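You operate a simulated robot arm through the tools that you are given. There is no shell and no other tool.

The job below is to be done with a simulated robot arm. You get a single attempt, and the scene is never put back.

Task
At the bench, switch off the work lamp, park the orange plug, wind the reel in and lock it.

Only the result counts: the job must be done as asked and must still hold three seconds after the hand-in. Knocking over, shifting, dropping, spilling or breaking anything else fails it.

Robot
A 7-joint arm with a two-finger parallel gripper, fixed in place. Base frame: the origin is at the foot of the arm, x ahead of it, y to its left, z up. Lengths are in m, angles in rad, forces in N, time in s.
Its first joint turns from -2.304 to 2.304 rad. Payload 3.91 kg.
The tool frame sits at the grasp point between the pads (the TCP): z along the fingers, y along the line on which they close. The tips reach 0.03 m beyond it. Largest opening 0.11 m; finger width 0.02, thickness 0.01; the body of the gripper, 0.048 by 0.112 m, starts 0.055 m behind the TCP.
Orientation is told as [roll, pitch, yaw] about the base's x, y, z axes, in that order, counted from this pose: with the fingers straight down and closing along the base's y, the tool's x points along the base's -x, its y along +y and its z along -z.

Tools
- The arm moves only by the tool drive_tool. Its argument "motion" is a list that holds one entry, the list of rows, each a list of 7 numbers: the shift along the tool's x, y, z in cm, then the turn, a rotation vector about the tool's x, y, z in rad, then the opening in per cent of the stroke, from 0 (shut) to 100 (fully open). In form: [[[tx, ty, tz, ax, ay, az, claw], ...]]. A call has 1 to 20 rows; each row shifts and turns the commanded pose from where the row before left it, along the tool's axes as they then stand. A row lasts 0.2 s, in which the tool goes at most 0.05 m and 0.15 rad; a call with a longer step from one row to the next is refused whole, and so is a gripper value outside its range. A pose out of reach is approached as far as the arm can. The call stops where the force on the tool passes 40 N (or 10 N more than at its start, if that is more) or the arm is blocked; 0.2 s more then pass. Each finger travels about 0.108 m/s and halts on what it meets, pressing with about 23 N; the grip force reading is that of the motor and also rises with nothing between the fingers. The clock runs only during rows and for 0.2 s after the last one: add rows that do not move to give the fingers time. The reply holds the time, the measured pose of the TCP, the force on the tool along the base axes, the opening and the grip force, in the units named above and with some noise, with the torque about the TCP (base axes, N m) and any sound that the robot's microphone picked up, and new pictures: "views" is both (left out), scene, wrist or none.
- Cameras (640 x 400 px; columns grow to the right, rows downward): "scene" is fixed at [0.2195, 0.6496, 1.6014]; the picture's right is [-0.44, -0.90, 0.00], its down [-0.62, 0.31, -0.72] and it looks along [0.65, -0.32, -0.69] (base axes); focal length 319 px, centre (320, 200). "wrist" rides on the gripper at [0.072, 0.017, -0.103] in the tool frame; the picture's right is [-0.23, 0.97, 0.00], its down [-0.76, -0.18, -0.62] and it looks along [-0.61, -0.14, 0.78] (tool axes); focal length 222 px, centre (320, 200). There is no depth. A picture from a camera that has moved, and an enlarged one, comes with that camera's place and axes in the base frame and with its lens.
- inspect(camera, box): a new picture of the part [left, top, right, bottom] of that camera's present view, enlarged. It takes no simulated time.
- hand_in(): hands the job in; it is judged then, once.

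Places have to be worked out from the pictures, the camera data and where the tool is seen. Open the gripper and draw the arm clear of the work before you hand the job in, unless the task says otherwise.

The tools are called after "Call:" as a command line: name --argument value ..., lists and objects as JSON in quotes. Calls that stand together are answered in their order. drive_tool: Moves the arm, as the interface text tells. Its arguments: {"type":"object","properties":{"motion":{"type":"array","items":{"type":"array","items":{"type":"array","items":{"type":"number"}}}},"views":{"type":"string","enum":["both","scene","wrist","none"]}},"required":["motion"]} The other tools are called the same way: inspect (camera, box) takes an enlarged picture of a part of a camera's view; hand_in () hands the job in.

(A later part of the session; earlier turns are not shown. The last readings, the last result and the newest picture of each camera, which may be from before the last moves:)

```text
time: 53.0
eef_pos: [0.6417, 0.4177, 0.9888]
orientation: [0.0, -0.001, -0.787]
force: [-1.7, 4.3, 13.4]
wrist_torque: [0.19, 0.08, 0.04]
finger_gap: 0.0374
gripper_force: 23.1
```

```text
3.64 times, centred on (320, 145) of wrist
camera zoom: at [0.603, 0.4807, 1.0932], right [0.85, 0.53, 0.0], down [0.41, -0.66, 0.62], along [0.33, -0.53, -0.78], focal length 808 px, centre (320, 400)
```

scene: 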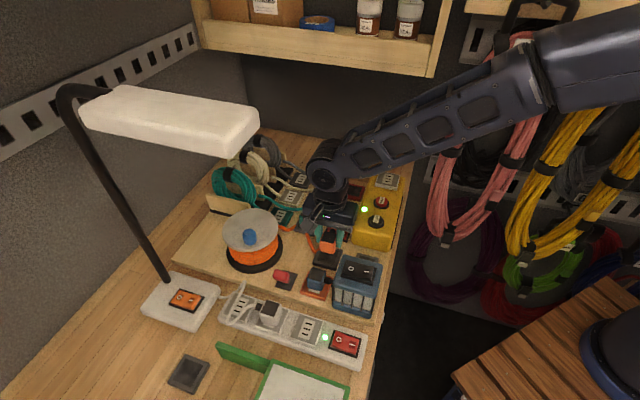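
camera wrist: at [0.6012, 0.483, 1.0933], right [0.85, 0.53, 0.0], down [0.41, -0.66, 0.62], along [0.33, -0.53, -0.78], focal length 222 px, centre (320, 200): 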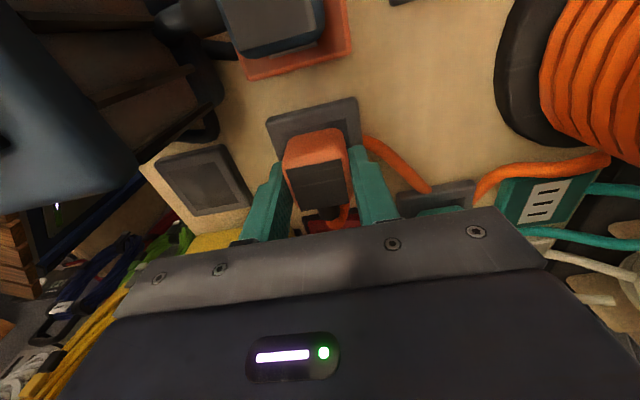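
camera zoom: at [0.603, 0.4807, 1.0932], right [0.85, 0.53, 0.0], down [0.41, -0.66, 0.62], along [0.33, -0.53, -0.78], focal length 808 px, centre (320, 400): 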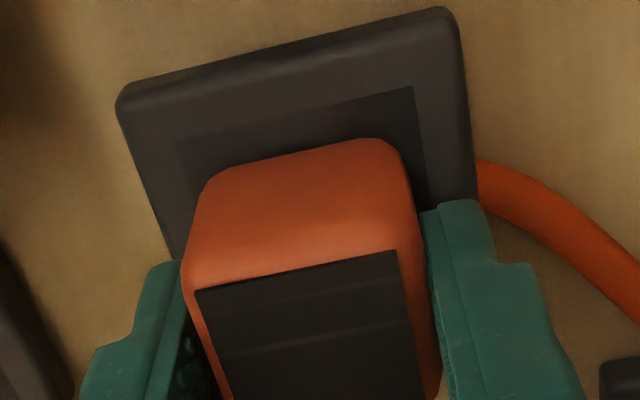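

Not latching here either. I need a better reference, so I'll release, back the arm off toward the front, and measure how the teal and cream plugs sit in their docks compared with the orange one.

Call:
drive_tool --motion '[[[0, 0, -0.1, 0, 0, 0, 0], [0, 0, 0, 0, 0, 0, 40], [0, 0, 0, 0, 0, 0, 60], [0, 0, 0, 0, 0, 0, 60], [0, 0, -3.0, 0, 0, 0, 60], [0, 0, -4.0, 0, 0, 0, 60], [0, 0, -4.0, 0, 0, 0, 60], [0, -3.5, -3.0, 0, 0, 0, 60], [0, -4.5, 0, 0, 0, 0, 60], [0, -4.0, 0, 0, 0, 0, 60]]]'

Call:
inspect --camera "scene" --box '[300, 230, 350, 280]'

Call:
inspect --camera "scene" --box '[285, 190, 335, 240]'

Call:
inspect --camera "scene" --box '[300, 165, 350, 215]'

```text
time: 55.2
eef_pos: [0.5564, 0.33, 1.1288]
orientation: [-0.002, -0.002, -0.787]
force: [-0.6, -0.1, 0.6]
wrist_torque: [-0.04, 0.04, 0.01]
finger_gap: 0.0659
gripper_force: 0.1
camera wrist: at [0.5183, 0.3937, 1.2326], right [0.85, 0.53, 0.0], down [0.41, -0.66, 0.63], along [0.33, -0.53, -0.78], focal length 222 px, centre (320, 200)
```

scene: 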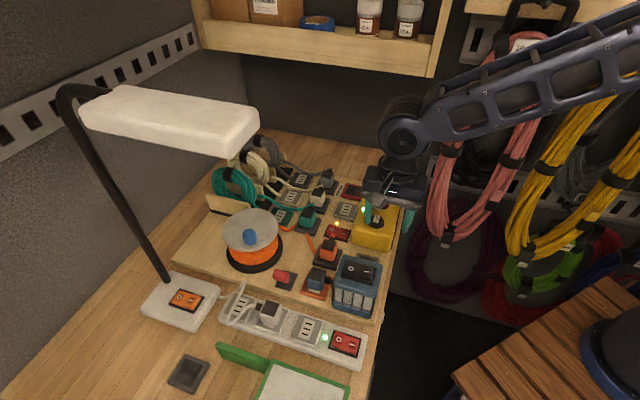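
wrist: 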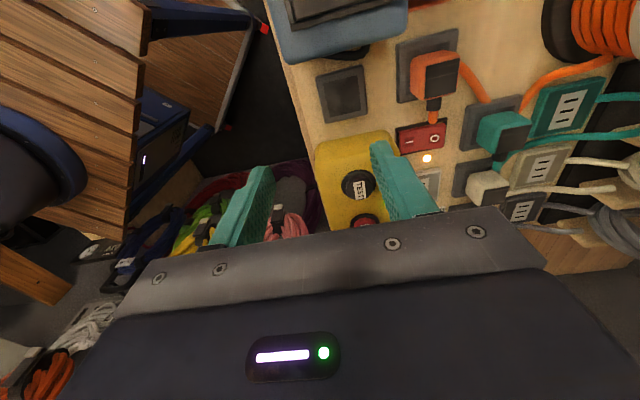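

```text
8.00 times, centred on (325, 255) of scene
camera zoom: at [0.2195, 0.6496, 1.6014], right [-0.44, -0.9, 0.0], down [-0.62, 0.31, -0.72], along [0.65, -0.32, -0.69], focal length 2551 px, centre (280, -240)
```

zoom: 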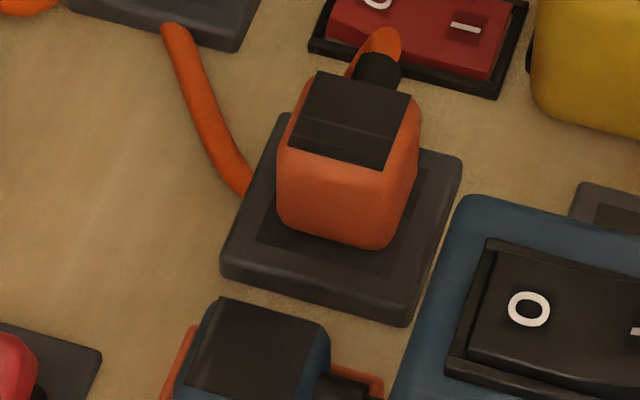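

```text
8.00 times, centred on (310, 215) of scene
camera zoom: at [0.2195, 0.6496, 1.6014], right [-0.44, -0.9, 0.0], down [-0.62, 0.31, -0.72], along [0.65, -0.32, -0.69], focal length 2551 px, centre (400, 80)
```

zoom: 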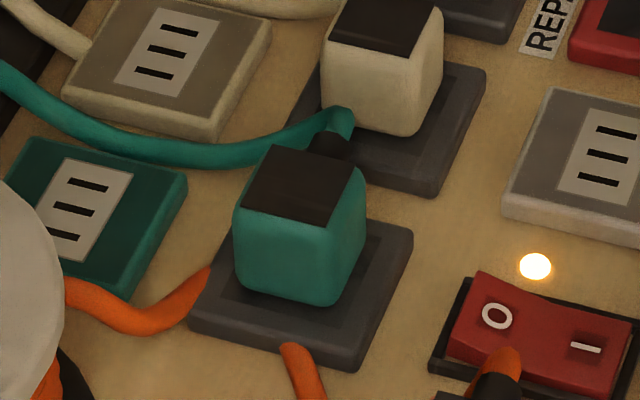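

```text
8.00 times, centred on (325, 190) of scene
camera zoom: at [0.2195, 0.6496, 1.6014], right [-0.44, -0.9, 0.0], down [-0.62, 0.31, -0.72], along [0.65, -0.32, -0.69], focal length 2551 px, centre (280, 280)
```

zoom: 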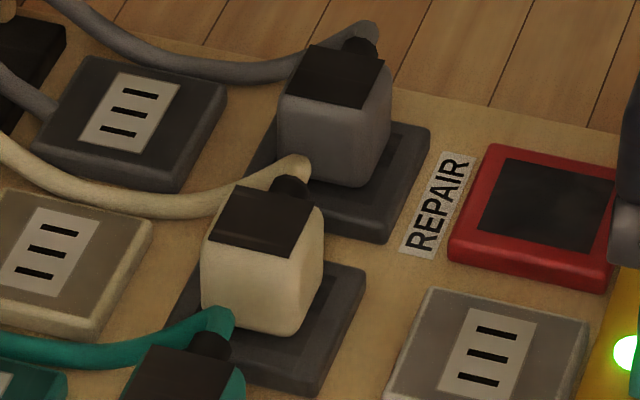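

Comparing margins with the seated teal plug, the orange plug is ~2.5 mm too far to −u and ~1.2–1.7 mm too far to −v. I'll go back by exactly the reverse path, grip, and lift 4 cm before correcting.

Call:
drive_tool --motion '[[[0, 4.0, 0, 0, 0, 0, 60], [0, 4.5, 0, 0, 0, 0, 60], [0, 3.5, 3.0, 0, 0, 0, 60], [0, 0, 4.0, 0, 0, 0, 60], [0, 0, 4.0, 0, 0, 0, 60], [0, 0, 2.6, 0, 0, 0, 60], [0, 0, 0, 0, 0, 0, 60], [0, 0, 0, 0, 0, 0, 20], [0, 0, 0, 0, 0, 0, 0], [0, 0, 0, 0, 0, 0, 0], [0, 0, -1.0, 0, 0, 0, 0], [0, 0, -3.0, 0, 0, 0, 0], [0.25, 0.13, 0, 0, 0, 0, 0], [0, 0, 0, 0, 0, 0, 0], [0, 0, 0, 0, 0, 0, 0]]]'

Call:
inspect --camera "scene" --box '[300, 230, 350, 280]'

Call:
inspect --camera "wrist" --box '[260, 60, 380, 180]'

```text
time: 58.4
eef_pos: [0.6414, 0.4201, 1.0334]
orientation: [0.002, -0.001, -0.787]
force: [0.1, 0.6, -1.0]
wrist_torque: [-0.04, -0.04, -0.05]
finger_gap: 0.0373
gripper_force: 23.1
camera wrist: at [0.6019, 0.4838, 1.1374], right [0.85, 0.53, 0.0], down [0.41, -0.66, 0.62], along [0.33, -0.53, -0.78], focal length 222 px, centre (320, 200)
```

scene: 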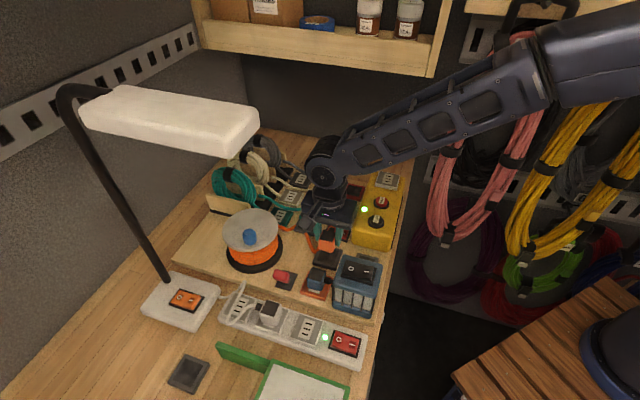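
wrist: 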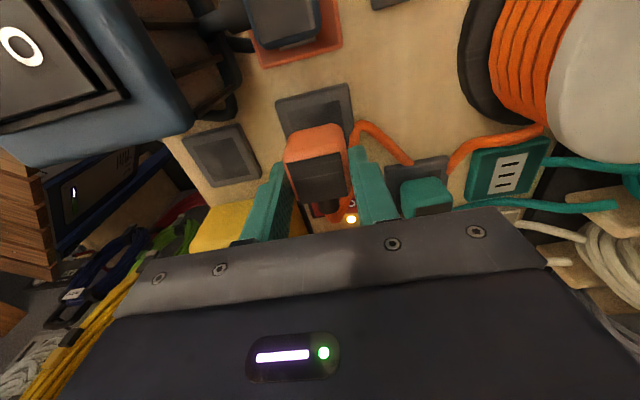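

```text
8.00 times, centred on (325, 255) of scene
camera zoom: at [0.2195, 0.6496, 1.6014], right [-0.44, -0.9, 0.0], down [-0.62, 0.31, -0.72], along [0.65, -0.32, -0.69], focal length 2551 px, centre (280, -240)
```

zoom: 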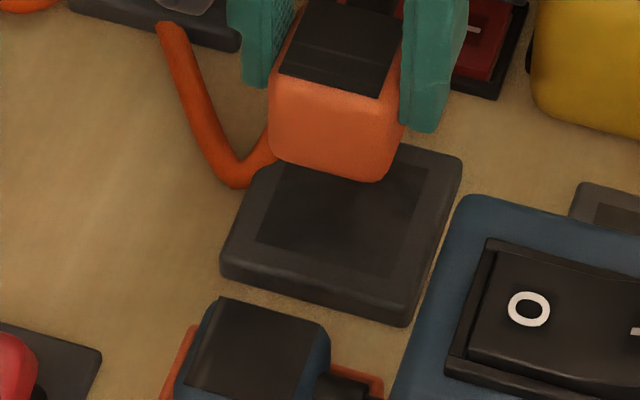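

```text
3.33 times, centred on (320, 120) of wrist
camera zoom: at [0.6019, 0.4838, 1.1374], right [0.85, 0.53, 0.0], down [0.41, -0.66, 0.62], along [0.33, -0.53, -0.78], focal length 740 px, centre (320, 467)
```

zoom: 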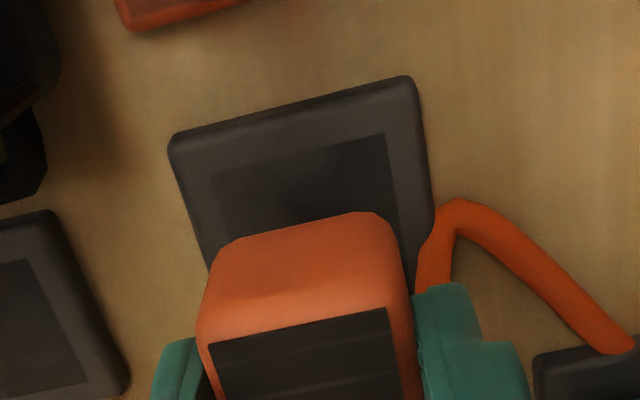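

Aligned per the new reference. Lowering to light contact.

Call:
drive_tool --motion '[[[0, 0, 2.0, 0, 0, 0, 0], [0, 0, 1.2, 0, 0, 0, 0], [0, 0, 0.4, 0, 0, 0, 0], [0, 0, 0.2, 0, 0, 0, 0], [0, 0, 0.15, 0, 0, 0, 0], [0, 0, 0.1, 0, 0, 0, 0]]]' --views "none"

Call:
inspect --camera "scene" --box '[300, 230, 350, 280]'

```text
time: 59.8
eef_pos: [0.6414, 0.42, 0.9948]
orientation: [0.001, 0.0, -0.786]
force: [1.3, -3.9, 18.2]
wrist_torque: [-0.26, 0.07, 0.0]
finger_gap: 0.0372
gripper_force: 22.9
```

```text
8.00 times, centred on (325, 255) of scene
camera zoom: at [0.2195, 0.6496, 1.6014], right [-0.44, -0.9, 0.0], down [-0.62, 0.31, -0.72], along [0.65, -0.32, -0.69], focal length 2551 px, centre (280, -240)
```

zoom: 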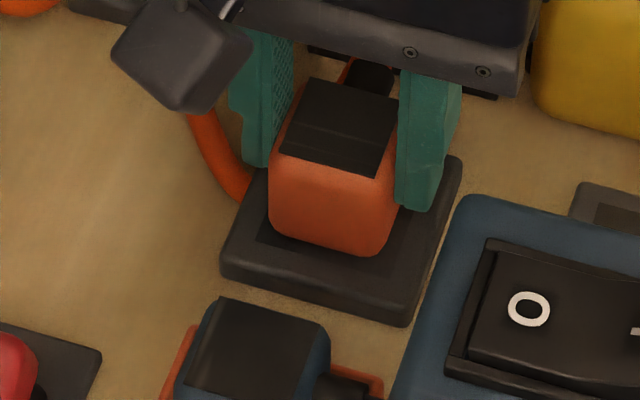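

Position now matches the teal plug's seat, with 18 N contact but no snap yet. I'll try tiny shifts toward +v under this light pressure, where it captured before.

Call:
drive_tool --motion '[[[0, 0.07, 0, 0, 0, 0, 0], [0, 0.07, 0.05, 0, 0, 0, 0]]]' --views "none"

```text
time: 60.6
eef_pos: [0.6425, 0.4216, 0.9958]
orientation: [0.004, -0.002, -0.787]
force: [1.6, 0.3, 8.7]
wrist_torque: [0.01, 0.02, -0.01]
finger_gap: 0.0371
gripper_force: 23.6
stopped in row 2: the force on the tool passed its limit at 41 N (the readings are from after the stop); the commanded pose is now the measured one
```

The force spiked and the call stopped. Looking closely before doing anything more.

Call:
inspect --camera "scene" --box '[300, 230, 350, 280]'

Call:
inspect --camera "wrist" --box '[260, 90, 380, 200]'

```text
8.00 times, centred on (325, 255) of scene
camera zoom: at [0.2195, 0.6496, 1.6014], right [-0.44, -0.9, 0.0], down [-0.62, 0.31, -0.72], along [0.65, -0.32, -0.69], focal length 2551 px, centre (280, -240)
```

zoom: 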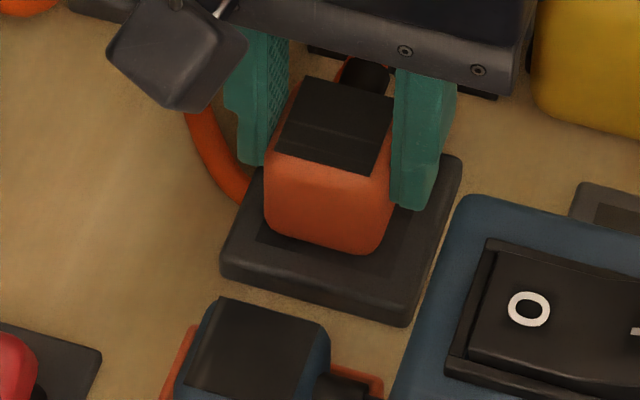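

```text
3.64 times, centred on (320, 145) of wrist
camera zoom: at [0.6029, 0.4846, 1.0988], right [0.85, 0.53, 0.0], down [0.41, -0.67, 0.62], along [0.33, -0.53, -0.78], focal length 808 px, centre (320, 400)
```

zoom: 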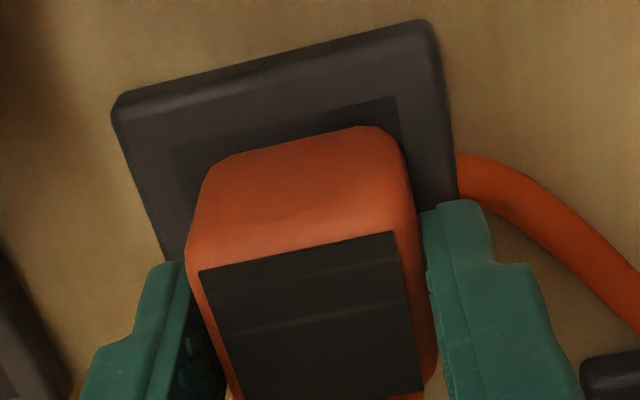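

By the wrist view it's now slightly too far to +v. The one capture happened with the plug further to −u than here, so I'll sweep toward there in sub-millimetre steps under light contact, listening each time.

Call:
drive_tool --motion '[[[-0.07, -0.03, 0, 0, 0, 0, 0], [-0.07, -0.04, 0, 0, 0, 0, 0]]]' --views "none"

```text
time: 61.2
eef_pos: [0.643, 0.4194, 0.9951]
orientation: [0.001, -0.002, -0.787]
force: [-0.1, 4.1, 12.1]
wrist_torque: [0.1, 0.04, -0.04]
finger_gap: 0.0367
gripper_force: 23.8
```

Call:
drive_tool --motion '[[[-0.07, -0.03, 0, 0, 0, 0, 0], [-0.07, -0.03, 0, 0, 0, 0, 0]]]' --views "none"

Call:
inspect --camera "scene" --box '[295, 220, 355, 280]'

Call:
inspect --camera "wrist" --box '[260, 90, 380, 200]'

```text
time: 61.8
eef_pos: [0.6412, 0.4191, 0.9957]
orientation: [0.003, -0.002, -0.784]
force: [-4.5, 8.7, 26.1]
wrist_torque: [0.24, 0.25, -0.06]
finger_gap: 0.0375
gripper_force: 23.2
```

```text
6.67 times, centred on (325, 250) of scene
camera zoom: at [0.2195, 0.6496, 1.6014], right [-0.44, -0.9, 0.0], down [-0.62, 0.31, -0.72], along [0.65, -0.32, -0.69], focal length 2126 px, centre (287, -133)
```

zoom: 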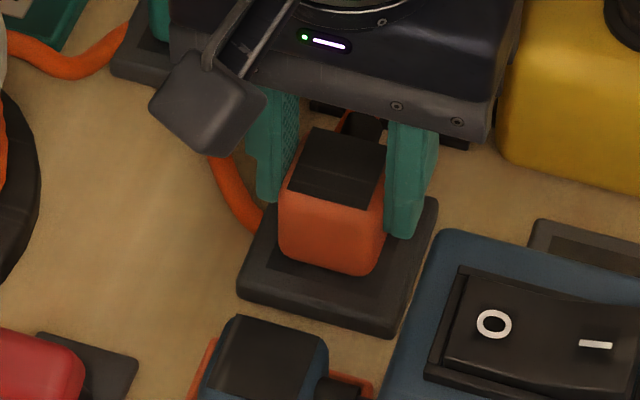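

```text
3.64 times, centred on (320, 145) of wrist
camera zoom: at [0.6033, 0.4822, 1.0987], right [0.85, 0.53, 0.0], down [0.41, -0.67, 0.62], along [0.33, -0.53, -0.78], focal length 808 px, centre (320, 400)
```

zoom: 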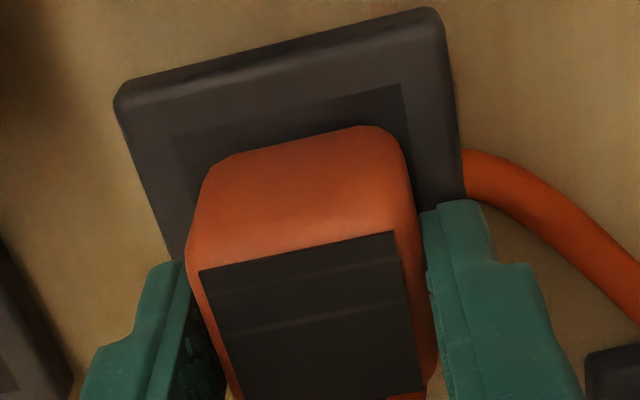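

Sliding under load only tilts the plug, so position doesn't seem to be the deciding factor; the successful capture came after the plug had been lifted about 8 cm. I'll release so it settles flat, re-grip, and lift 10 cm before seating it again.

Call:
drive_tool --motion '[[[0, 0, -0.1, 0, 0, 0, 0], [0, 0, 0, 0, 0, 0, 40], [0, 0, 0, 0, 0, 0, 60], [0, 0, 0, 0, 0, 0, 60], [0, 0, 0, 0, 0, 0, 60]]]' --views "wrist"

Call:
inspect --camera "wrist" --box '[240, 90, 400, 210]'

Call:
inspect --camera "scene" --box '[295, 220, 355, 280]'

```text
time: 63.0
eef_pos: [0.6434, 0.4194, 0.9937]
orientation: [0.002, -0.001, -0.787]
force: [-0.2, 0.1, 0.5]
wrist_torque: [0.01, -0.02, -0.02]
finger_gap: 0.0659
gripper_force: 0.0
camera wrist: at [0.6038, 0.4818, 1.0981], right [0.85, 0.53, 0.0], down [0.41, -0.66, 0.62], along [0.33, -0.53, -0.78], focal length 222 px, centre (320, 200)
```

wrist: 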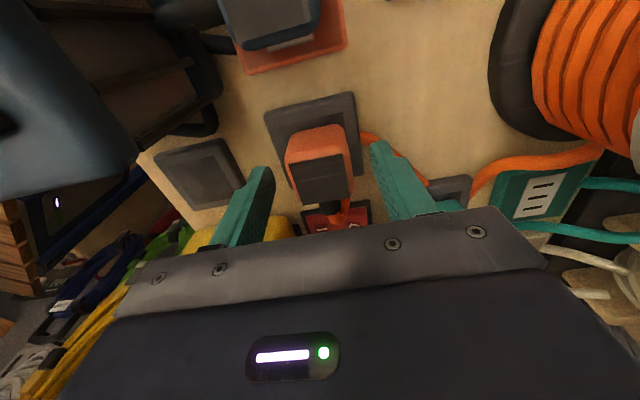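

```text
3.33 times, centred on (320, 150) of wrist
camera zoom: at [0.6038, 0.4818, 1.0981], right [0.85, 0.53, 0.0], down [0.41, -0.66, 0.62], along [0.33, -0.53, -0.78], focal length 740 px, centre (320, 367)
```

zoom: 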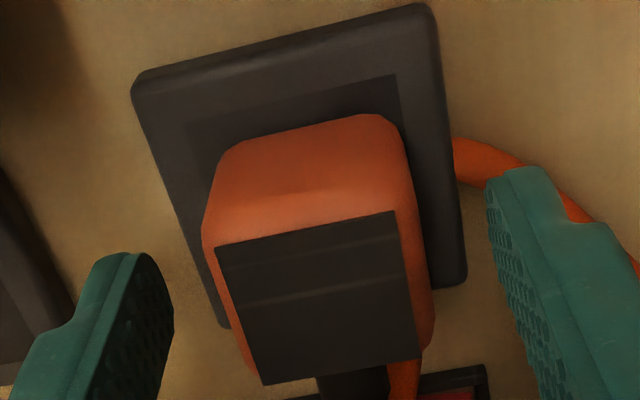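

```text
6.67 times, centred on (325, 250) of scene
camera zoom: at [0.2195, 0.6496, 1.6014], right [-0.44, -0.9, 0.0], down [-0.62, 0.31, -0.72], along [0.65, -0.32, -0.69], focal length 2126 px, centre (287, -133)
```

zoom: 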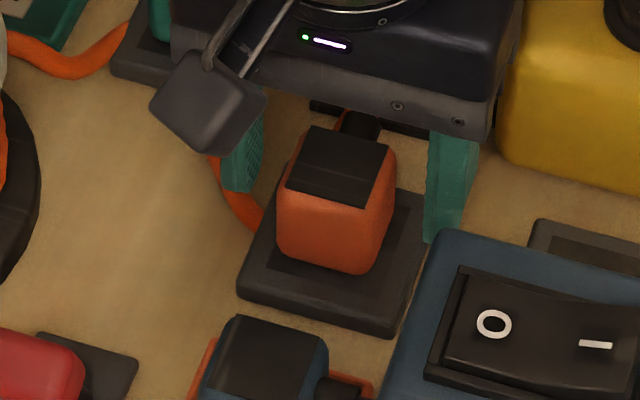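

Measured here: plug ~2.6 mm to −u and ~1.3 mm to +v of centre, lying flat. Gripping and lifting a full 10 cm, correcting u on the way.

Call:
drive_tool --motion '[[[0, 0, 0, 0, 0, 0, 20], [0, 0, 0, 0, 0, 0, 0], [0, 0, 0, 0, 0, 0, 0], [0, 0, -2.0, 0, 0, 0, 0], [0, 0, -4.0, 0, 0, 0, 0], [0, 0, -4.0, 0, 0, 0, 0], [0.25, -0.06, 0, 0, 0, 0, 0], [0, 0, 0, 0, 0, 0, 0], [0, 0, 4.0, 0, 0, 0, 0], [0, 0, 3.5, 0, 0, 0, 0], [0, 0, 1.0, 0, 0, 0, 0], [0, 0, 0, 0, 0, 0, 0], [0, 0, 0, 0, 0, 0, 0]]]'

Call:
inspect --camera "wrist" --box '[260, 90, 380, 200]'

Call:
inspect --camera "scene" --box '[295, 220, 355, 280]'

```text
time: 65.8
eef_pos: [0.6427, 0.423, 1.0101]
orientation: [0.003, -0.002, -0.788]
force: [0.0, 0.8, -0.5]
wrist_torque: [-0.03, 0.0, -0.04]
finger_gap: 0.0373
gripper_force: 23.4
camera wrist: at [0.6031, 0.4848, 1.1138], right [0.85, 0.53, 0.0], down [0.41, -0.66, 0.62], along [0.33, -0.53, -0.78], focal length 222 px, centre (320, 200)
```

scene: 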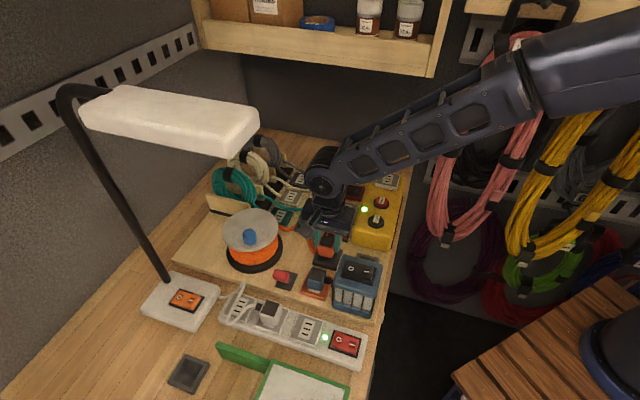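
wrist: 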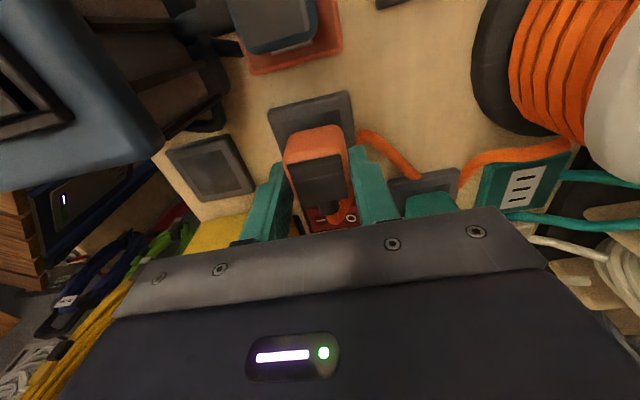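

```text
3.64 times, centred on (320, 145) of wrist
camera zoom: at [0.6031, 0.4848, 1.1138], right [0.85, 0.53, 0.0], down [0.41, -0.66, 0.62], along [0.33, -0.53, -0.78], focal length 808 px, centre (320, 400)
```

zoom: 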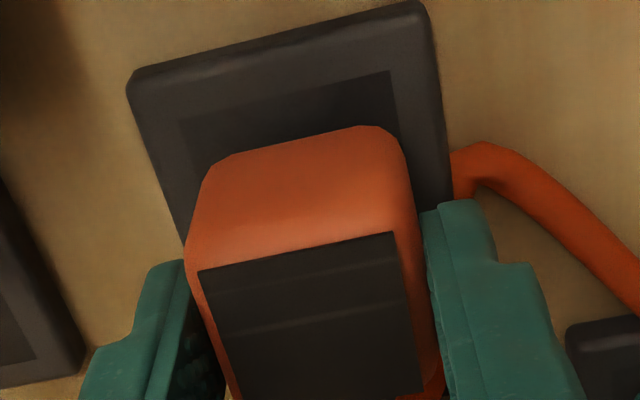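

```text
6.67 times, centred on (325, 250) of scene
camera zoom: at [0.2195, 0.6496, 1.6014], right [-0.44, -0.9, 0.0], down [-0.62, 0.31, -0.72], along [0.65, -0.32, -0.69], focal length 2126 px, centre (287, -133)
```

zoom: 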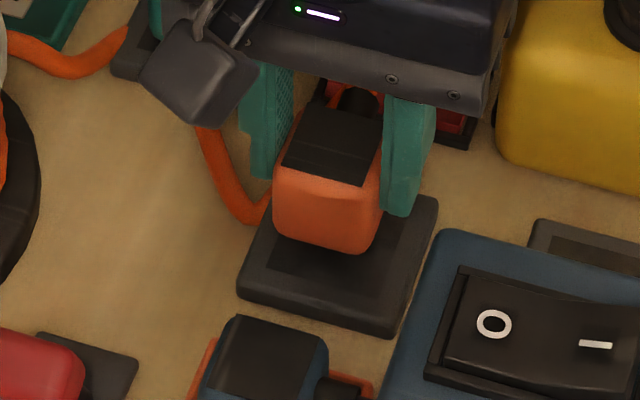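

Compared with the pose that captured, this one is ~1.7 mm further to +v. Shifting 2 mm back and lowering to contact.

Call:
drive_tool --motion '[[[0, -0.2, 0.5, 0, 0, 0, 0], [0, 0, 0.5, 0, 0, 0, 0], [0, 0, 0.2, 0, 0, 0, 0], [0, 0, 0.2, 0, 0, 0, 0], [0, 0, 0.1, 0, 0, 0, 0], [0, 0, 0, 0, 0, 0, 0]]]' --views "none"

Call:
inspect --camera "scene" --box '[295, 220, 355, 280]'

Call:
inspect --camera "wrist" --box '[260, 90, 380, 200]'

```text
time: 67.2
eef_pos: [0.6395, 0.4201, 0.9962]
orientation: [0.003, -0.002, -0.788]
force: [0.0, -0.4, -1.5]
wrist_torque: [0.0, 0.02, -0.01]
finger_gap: 0.0373
gripper_force: 22.7
```

```text
6.67 times, centred on (325, 250) of scene
camera zoom: at [0.2195, 0.6496, 1.6014], right [-0.44, -0.9, 0.0], down [-0.62, 0.31, -0.72], along [0.65, -0.32, -0.69], focal length 2126 px, centre (287, -133)
```

zoom: 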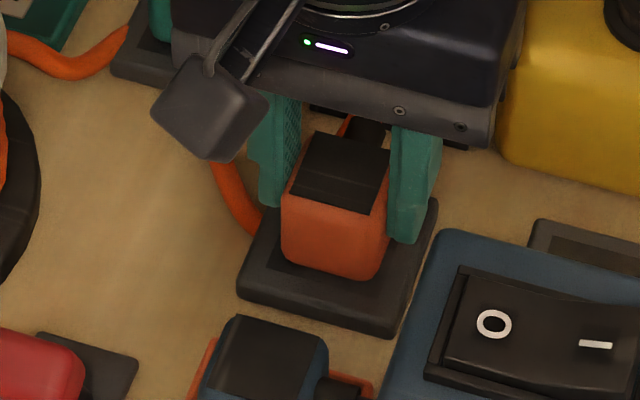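

```text
3.64 times, centred on (320, 145) of wrist
camera zoom: at [0.6009, 0.4826, 1.0991], right [0.85, 0.53, 0.0], down [0.41, -0.66, 0.62], along [0.33, -0.53, -0.78], focal length 808 px, centre (320, 400)
```

zoom: 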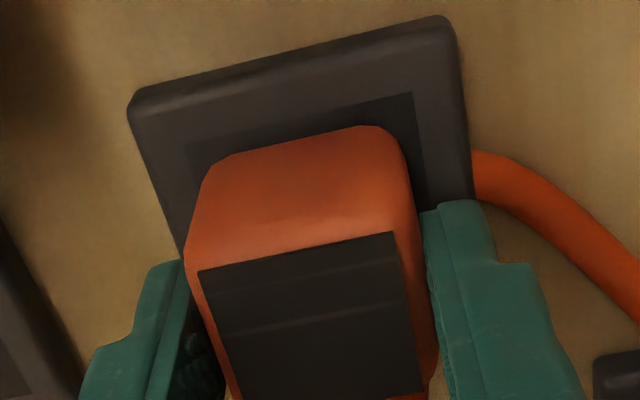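

Not quite touching yet, and the view now closely matches the frame where it captured. Down another few tenths at a time.

Call:
drive_tool --motion '[[[0, 0, 0.15, 0, 0, 0, 0], [0, 0, 0.15, 0, 0, 0, 0], [0, 0, 0.1, 0, 0, 0, 0]]]' --views "none"

```text
time: 68.0
eef_pos: [0.6392, 0.4185, 0.9926]
orientation: [0.003, -0.001, -0.788]
force: [3.9, 3.3, 19.7]
wrist_torque: [0.04, -0.07, -0.01]
finger_gap: 0.0375
gripper_force: 23.2
```

Going back over the data: every failed try ended with the plug pressed fully flush, and only one passed near the right spot on the way down, so the seat is probably a few millimetres above flush. I'll look at the current placement, then lift and approach slowly from above at the corrected spot.

Call:
inspect --camera "scene" --box '[295, 220, 355, 280]'

Call:
inspect --camera "wrist" --box '[260, 90, 380, 200]'

```text
6.67 times, centred on (325, 250) of scene
camera zoom: at [0.2195, 0.6496, 1.6014], right [-0.44, -0.9, 0.0], down [-0.62, 0.31, -0.72], along [0.65, -0.32, -0.69], focal length 2126 px, centre (287, -133)
```

zoom: 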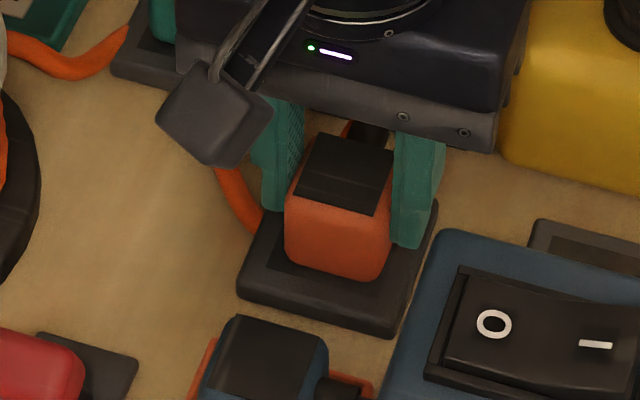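

```text
3.64 times, centred on (320, 145) of wrist
camera zoom: at [0.6001, 0.4814, 1.0964], right [0.85, 0.53, 0.0], down [0.41, -0.67, 0.62], along [0.33, -0.53, -0.78], focal length 808 px, centre (320, 400)
```

zoom: 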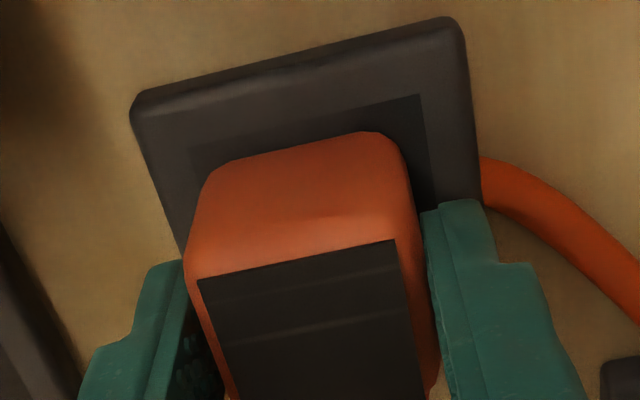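

In the wrist view the plug is ~1–2 mm to −v and slightly to +u of the pose that captured. Lifting 1.5 cm, shifting (−0.8, +1.5 mm), then coming down slowly from above.

Call:
drive_tool --motion '[[[0, 0, -1.5, 0, 0, 0, 0], [-0.08, 0.15, 0, 0, 0, 0, 0], [0, 0, 0.3, 0, 0, 0, 0], [0, 0, 0.2, 0, 0, 0, 0], [0, 0, 0.1, 0, 0, 0, 0], [0, 0, 0.1, 0, 0, 0, 0], [0, 0, 0.1, 0, 0, 0, 0], [0, 0, 0, 0, 0, 0, 0]]]' --views "none"

Call:
inspect --camera "scene" --box '[295, 220, 355, 280]'

Call:
inspect --camera "wrist" --box '[260, 90, 380, 200]'

```text
time: 69.8
eef_pos: [0.6421, 0.4186, 0.9985]
orientation: [0.003, -0.002, -0.786]
force: [0.6, 0.1, 0.2]
wrist_torque: [0.02, -0.03, -0.02]
finger_gap: 0.0374
gripper_force: 22.9
```

```text
6.67 times, centred on (325, 250) of scene
camera zoom: at [0.2195, 0.6496, 1.6014], right [-0.44, -0.9, 0.0], down [-0.62, 0.31, -0.72], along [0.65, -0.32, -0.69], focal length 2126 px, centre (287, -133)
```

zoom: 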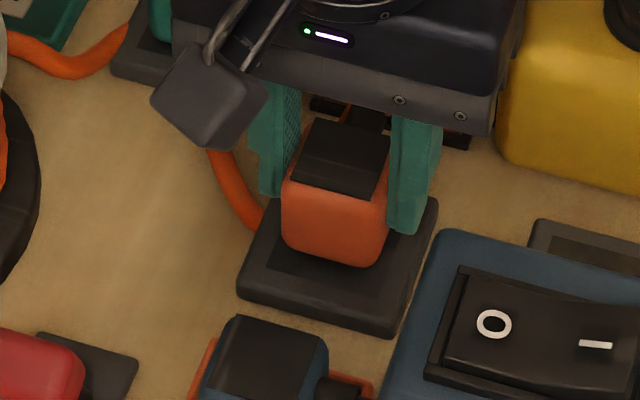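

```text
3.64 times, centred on (320, 145) of wrist
camera zoom: at [0.6027, 0.4817, 1.1021], right [0.85, 0.53, 0.0], down [0.41, -0.66, 0.62], along [0.33, -0.53, -0.78], focal length 808 px, centre (320, 400)
```

zoom: 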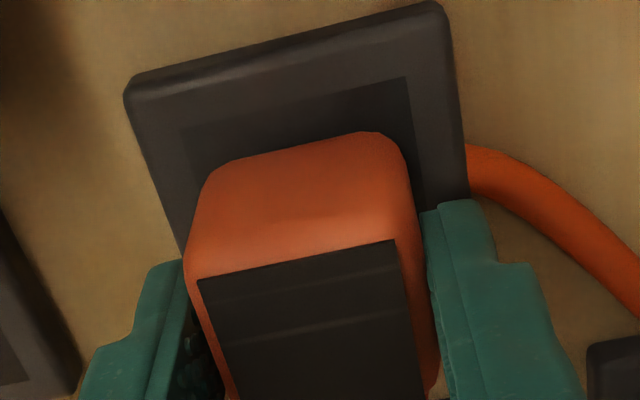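

Hovering ~6 mm above flush, nearly matching the captured view. Stepping down 1 mm at a time.

Call:
drive_tool --motion '[[[0, 0, 0.1, 0, 0, 0, 0], [0, 0, 0.1, 0, 0, 0, 0]]]' --views "none"

```text
time: 70.4
eef_pos: [0.6416, 0.4183, 0.9968]
orientation: [0.002, -0.003, -0.787]
force: [0.2, 0.1, -1.6]
wrist_torque: [0.02, 0.01, -0.01]
finger_gap: 0.0376
gripper_force: 23.0
```

Call:
drive_tool --motion '[[[0, 0, 0.1, 0, 0, 0, 0], [0, 0, 0.1, 0, 0, 0, 0]]]' --views "none"

```text
time: 71.0
eef_pos: [0.6407, 0.4191, 0.994]
orientation: [0.001, -0.001, -0.788]
force: [-0.1, -0.3, -1.1]
wrist_torque: [0.01, 0.01, 0.01]
finger_gap: 0.0374
gripper_force: 23.1
```

Call:
drive_tool --motion '[[[0, 0, 0.1, 0, 0, 0, 0], [0, 0, 0.05, 0, 0, 0, 0]]]' --views "none"

```text
time: 71.6
eef_pos: [0.64, 0.4189, 0.9925]
orientation: [0.002, -0.001, -0.788]
force: [0.5, 1.0, 3.3]
wrist_torque: [-0.04, 0.04, -0.03]
finger_gap: 0.0375
gripper_force: 23.6
```

Contact is just starting (3 N). Pressing gradually further.

Call:
drive_tool --motion '[[[0, 0, 0.05, 0, 0, 0, 0], [0, 0, 0.05, 0, 0, 0, 0], [0, 0, 0.05, 0, 0, 0, 0]]]' --views "none"

Call:
inspect --camera "scene" --box '[295, 220, 355, 280]'

Call:
inspect --camera "wrist" --box '[260, 90, 380, 200]'

```text
time: 72.4
eef_pos: [0.6412, 0.4188, 0.9921]
orientation: [0.001, -0.002, -0.785]
force: [-6.4, -0.7, 20.1]
wrist_torque: [-0.05, 0.16, -0.02]
finger_gap: 0.0376
gripper_force: 22.3
```

```text
6.67 times, centred on (325, 250) of scene
camera zoom: at [0.2195, 0.6496, 1.6014], right [-0.44, -0.9, 0.0], down [-0.62, 0.31, -0.72], along [0.65, -0.32, -0.69], focal length 2126 px, centre (287, -133)
```

zoom: 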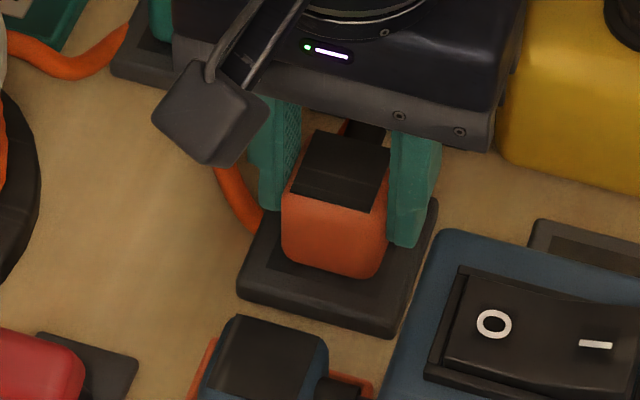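

```text
3.64 times, centred on (320, 145) of wrist
camera zoom: at [0.6018, 0.482, 1.0952], right [0.85, 0.53, 0.0], down [0.41, -0.66, 0.62], along [0.33, -0.53, -0.78], focal length 808 px, centre (320, 400)
```

zoom: 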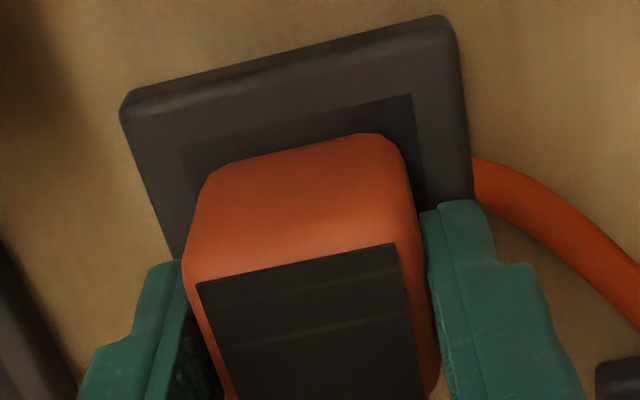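

The views now match the captured pose almost exactly, yet no snap at 20 N. The plug may be tilted slightly in the grip, so I'll open and let it settle flat at this spot, then press from above.

Call:
drive_tool --motion '[[[0, 0, -0.1, 0, 0, 0, 0], [0, 0, 0, 0, 0, 0, 40], [0, 0, 0, 0, 0, 0, 60], [0, 0, 0, 0, 0, 0, 60], [0, 0, -3.0, 0, 0, 0, 60], [0, 0, -3.0, 0, 0, 0, 60], [0, 0, 0, 0, 0, 0, 60], [0, 0, 0, 0, 0, 0, 60]]]' --views "wrist"

Call:
inspect --camera "wrist" --box '[265, 50, 375, 160]'

Call:
inspect --camera "scene" --box '[295, 220, 355, 280]'

Call:
inspect --camera "wrist" --box '[360, 100, 500, 230]'

```text
time: 74.2
eef_pos: [0.6398, 0.4199, 1.0516]
orientation: [0.001, -0.002, -0.788]
force: [-0.3, -1.3, -0.2]
wrist_torque: [-0.02, -0.01, -0.01]
finger_gap: 0.0659
gripper_force: 0.1
camera wrist: at [0.6004, 0.4818, 1.155], right [0.85, 0.53, 0.0], down [0.41, -0.66, 0.62], along [0.33, -0.53, -0.78], focal length 222 px, centre (320, 200)
```

wrist: 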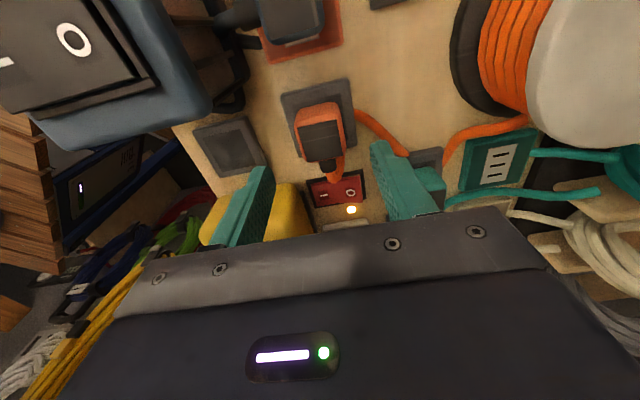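

```text
3.64 times, centred on (320, 105) of wrist
camera zoom: at [0.6004, 0.4818, 1.155], right [0.85, 0.53, 0.0], down [0.41, -0.66, 0.62], along [0.33, -0.53, -0.78], focal length 808 px, centre (320, 546)
```

zoom: 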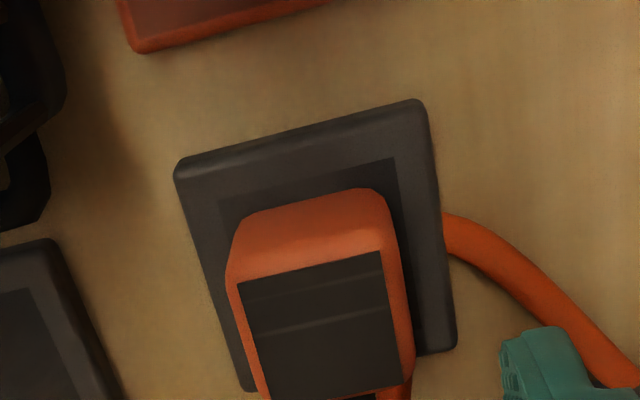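

```text
6.67 times, centred on (325, 250) of scene
camera zoom: at [0.2195, 0.6496, 1.6014], right [-0.44, -0.9, 0.0], down [-0.62, 0.31, -0.72], along [0.65, -0.32, -0.69], focal length 2126 px, centre (287, -133)
```

zoom: 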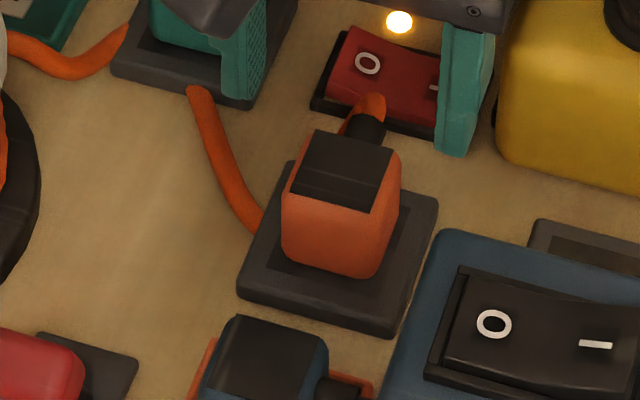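

```text
3.08 times, centred on (430, 165) of wrist
camera zoom: at [0.6004, 0.4818, 1.155], right [0.85, 0.53, 0.0], down [0.41, -0.66, 0.62], along [0.33, -0.53, -0.78], focal length 684 px, centre (-18, 308)
```

zoom: 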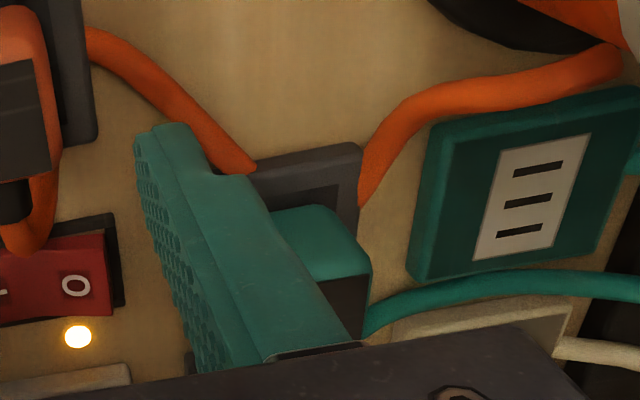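

The plug sits flat and centred. Closing above it and pressing down once more at this position.

Call:
drive_tool --motion '[[[0.25, 0, 0, 0, 0, 0, 0], [0, 0, 0, 0, 0, 0, 0], [0, 0, 0, 0, 0, 0, 0], [0, 0, 2.5, 0, 0, 0, 0], [0, 0, 0.5, 0, 0, 0, 0], [0, 0, 0.2, 0, 0, 0, 0], [0, 0, 0.15, 0, 0, 0, 0], [0, 0, 0.1, 0, 0, 0, 0], [0, 0, 0.1, 0, 0, 0, 0]]]' --views "none"

```text
time: 76.3
eef_pos: [0.6405, 0.4222, 1.0196]
orientation: [0.008, -0.001, -0.786]
force: [1.4, 1.0, 8.8]
wrist_torque: [0.04, 0.01, 0.0]
finger_gap: 0.0
gripper_force: 22.7
stopped in row 9: the force on the tool passed its limit at 41 N (the readings are from after the stop); the commanded pose is now the measured one
```

No snap, so pose alone isn't it. I haven't yet combined a high lift with this good alignment. Re-gripping here, lifting 12 cm, and coming straight back down to just above the dock.

Call:
drive_tool --motion '[[[0, 0, -2.0, 0.0056, -0.0057, 0, 0], [0, 0, -1.5, 0, 0, 0, 60], [-0.25, 0, 0, 0, 0, 0, 60], [0, 0, 0, 0, 0, 0, 60], [0, 0, 3.0, 0, 0, 0, 60], [0, 0, 3.0, 0, 0, 0, 60], [0, 0, 0, 0, 0, 0, 20], [0, 0, 0, 0, 0, 0, 0], [0, 0, 0, 0, 0, 0, 0], [0, 0, -2.0, 0, 0, 0, 0], [0, 0, -5.0, 0, 0, 0, 0], [0, 0, -5.0, 0, 0, 0, 0], [0, 0, 0, 0, 0, 0, 0], [0, 0, 4.0, 0, 0, 0, 0], [0, 0, 4.0, 0, 0, 0, 0], [0, 0, 2.5, 0, 0, 0, 0], [0, 0, 0, 0, 0, 0, 0], [0, 0, 0, 0, 0, 0, 0]]]'

Call:
inspect --camera "wrist" --box '[260, 90, 380, 200]'

Call:
inspect --camera "scene" --box '[295, 220, 355, 280]'

```text
time: 80.1
eef_pos: [0.6401, 0.4191, 1.0092]
orientation: [0.0, -0.01, -0.787]
force: [-0.6, -0.8, -0.9]
wrist_torque: [0.01, 0.03, -0.03]
finger_gap: 0.0372
gripper_force: 22.7
camera wrist: at [0.6004, 0.4823, 1.112], right [0.85, 0.53, 0.0], down [0.41, -0.66, 0.63], along [0.33, -0.53, -0.78], focal length 222 px, centre (320, 200)
```

scene: 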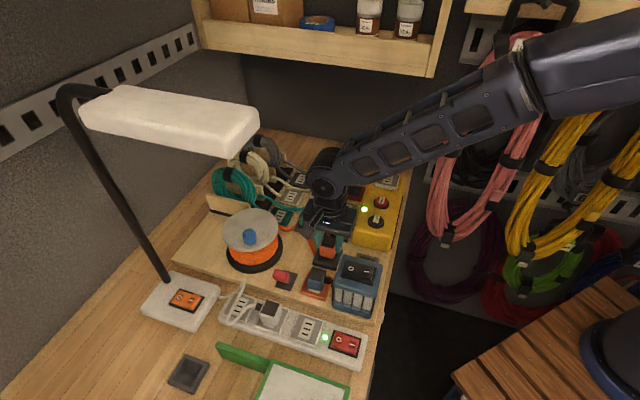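
wrist: 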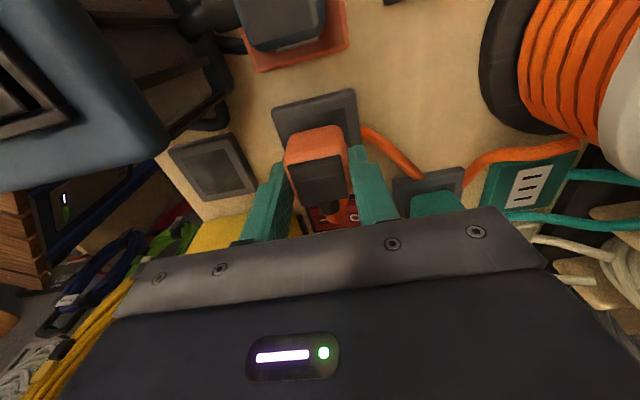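

```text
3.64 times, centred on (320, 145) of wrist
camera zoom: at [0.6004, 0.4823, 1.112], right [0.85, 0.53, 0.0], down [0.41, -0.66, 0.63], along [0.33, -0.53, -0.78], focal length 808 px, centre (320, 400)
```

zoom: 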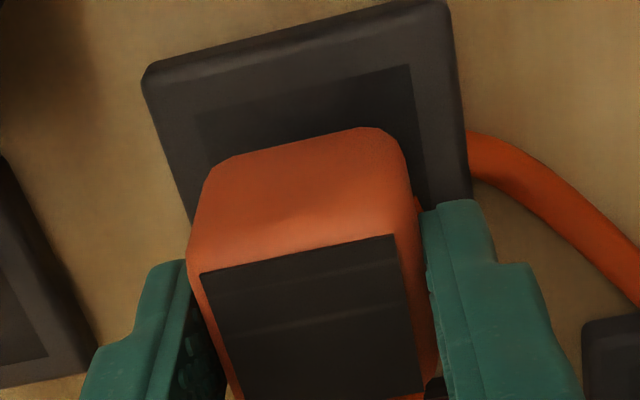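

```text
6.67 times, centred on (325, 250) of scene
camera zoom: at [0.2195, 0.6496, 1.6014], right [-0.44, -0.9, 0.0], down [-0.62, 0.31, -0.72], along [0.65, -0.32, -0.69], focal length 2126 px, centre (287, -133)
```

zoom: 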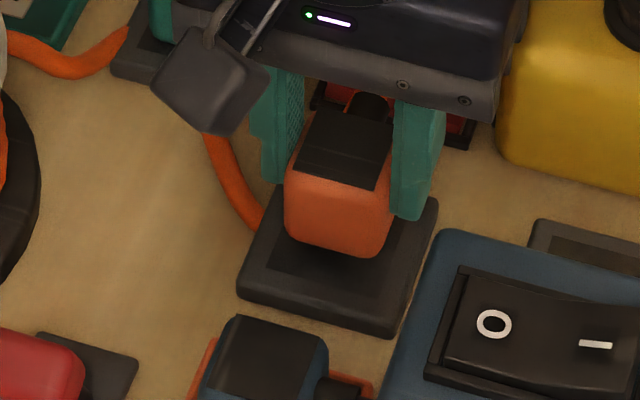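

Shifting (−1 mm, +1.2 mm) to match the captured view again, then easing down.

Call:
drive_tool --motion '[[[-0.1, 0.12, 0, 0, 0, 0, 0], [0, 0, 0.5, 0, 0, 0, 0], [0, 0, 0.5, 0, 0, 0, 0], [0, 0, 0.2, 0, 0, 0, 0], [0, 0, 0.2, 0, 0, 0, 0], [0, 0, 0.1, 0, 0, 0, 0]]]' --views "none"

Call:
inspect --camera "scene" --box '[295, 220, 355, 280]'

Call:
inspect --camera "wrist" --box '[260, 90, 380, 200]'

```text
time: 81.5
eef_pos: [0.6432, 0.4201, 0.9943]
orientation: [0.003, -0.008, -0.787]
force: [3.2, 3.2, 14.1]
wrist_torque: [-0.01, 0.1, -0.02]
finger_gap: 0.0371
gripper_force: 23.1
```

```text
6.67 times, centred on (325, 250) of scene
camera zoom: at [0.2195, 0.6496, 1.6014], right [-0.44, -0.9, 0.0], down [-0.62, 0.31, -0.72], along [0.65, -0.32, -0.69], focal length 2126 px, centre (287, -133)
```

zoom: 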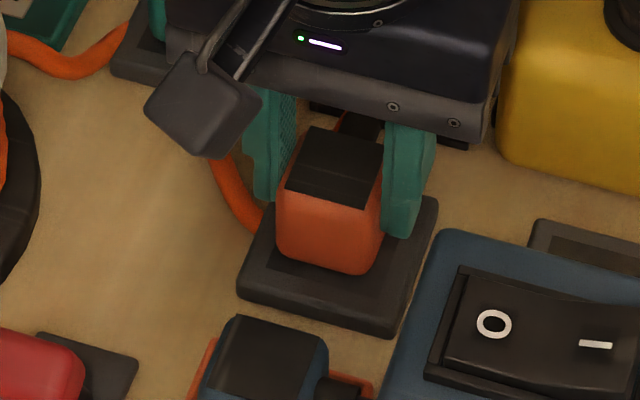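

```text
3.64 times, centred on (320, 145) of wrist
camera zoom: at [0.6035, 0.4836, 1.0985], right [0.85, 0.53, 0.01], down [0.41, -0.66, 0.63], along [0.33, -0.53, -0.78], focal length 808 px, centre (320, 400)
```

zoom: 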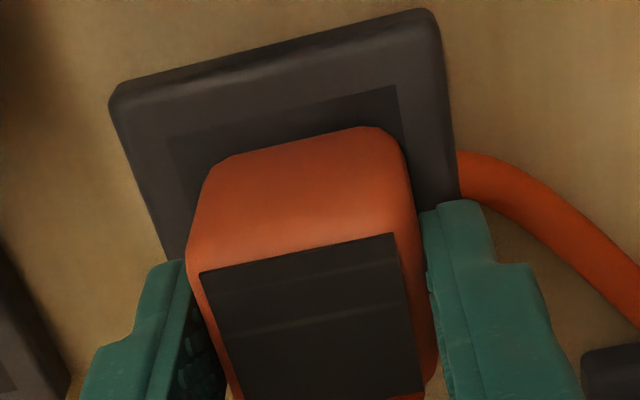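

The insert margins in the wrist view show the plug ~3 mm too far to +v. Lifting 1 cm, shifting back 2.7 mm, and lowering slowly.

Call:
drive_tool --motion '[[[0, 0, -1.0, 0, 0, 0, 0], [0, -0.27, 0, 0, 0, 0, 0], [0, 0, 0.3, 0, 0, 0, 0], [0, 0, 0.2, 0, 0, 0, 0], [0, 0, 0.1, 0, 0, 0, 0], [0, 0, 0.1, 0, 0, 0, 0], [0, 0, 0.1, 0, 0, 0, 0], [0, 0, 0, 0, 0, 0, 0]]]' --views "none"

Call:
inspect --camera "wrist" --box '[260, 90, 380, 200]'

```text
time: 83.3
eef_pos: [0.6408, 0.4169, 0.9952]
orientation: [0.0, -0.01, -0.787]
force: [0.0, 0.1, -0.5]
wrist_torque: [-0.01, -0.02, 0.01]
finger_gap: 0.0373
gripper_force: 22.9
```

```text
3.64 times, centred on (320, 145) of wrist
camera zoom: at [0.6015, 0.4807, 1.0993], right [0.85, 0.53, 0.0], down [0.41, -0.66, 0.63], along [0.33, -0.53, -0.78], focal length 808 px, centre (320, 400)
```

zoom: 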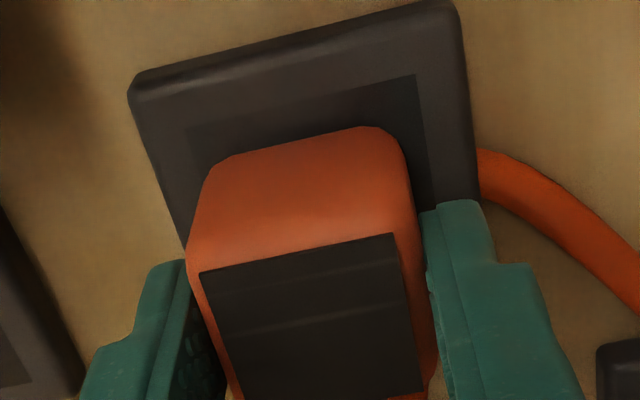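

Just above contact now; by the insert margins it's ~1.5 mm to −v and ~1.5 mm to −u. Correcting and stepping down.

Call:
drive_tool --motion '[[[0.15, 0.14, -0.1, 0, 0, 0, 0], [0, 0, 0, 0, 0, 0, 0], [0, 0, 0.1, 0, 0, 0, 0], [0, 0, 0.1, 0, 0, 0, 0]]]' --views "none"

Call:
inspect --camera "wrist" --box '[260, 90, 380, 200]'

```text
time: 84.3
eef_pos: [0.641, 0.4197, 0.9954]
orientation: [0.002, -0.007, -0.787]
force: [0.4, -0.2, -0.7]
wrist_torque: [0.0, 0.0, 0.01]
finger_gap: 0.0372
gripper_force: 23.4
```

```text
3.64 times, centred on (320, 145) of wrist
camera zoom: at [0.6014, 0.4832, 1.0988], right [0.85, 0.53, 0.0], down [0.41, -0.66, 0.63], along [0.33, -0.53, -0.78], focal length 808 px, centre (320, 400)
```

zoom: 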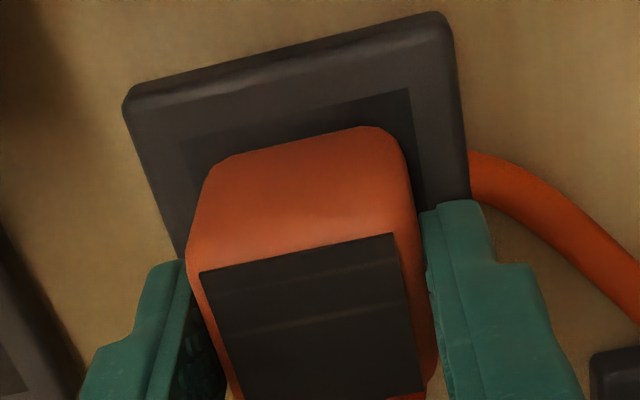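

Now centred by both margins. Stepping down.

Call:
drive_tool --motion '[[[0, 0, 0.1, 0, 0, 0, 0], [0, 0, 0.1, 0, 0, 0, 0]]]' --views "none"

```text
time: 84.9
eef_pos: [0.6409, 0.4191, 0.9948]
orientation: [0.002, -0.008, -0.789]
force: [-2.5, -6.0, 30.8]
wrist_torque: [-0.29, 0.28, -0.01]
finger_gap: 0.0373
gripper_force: 22.8
```

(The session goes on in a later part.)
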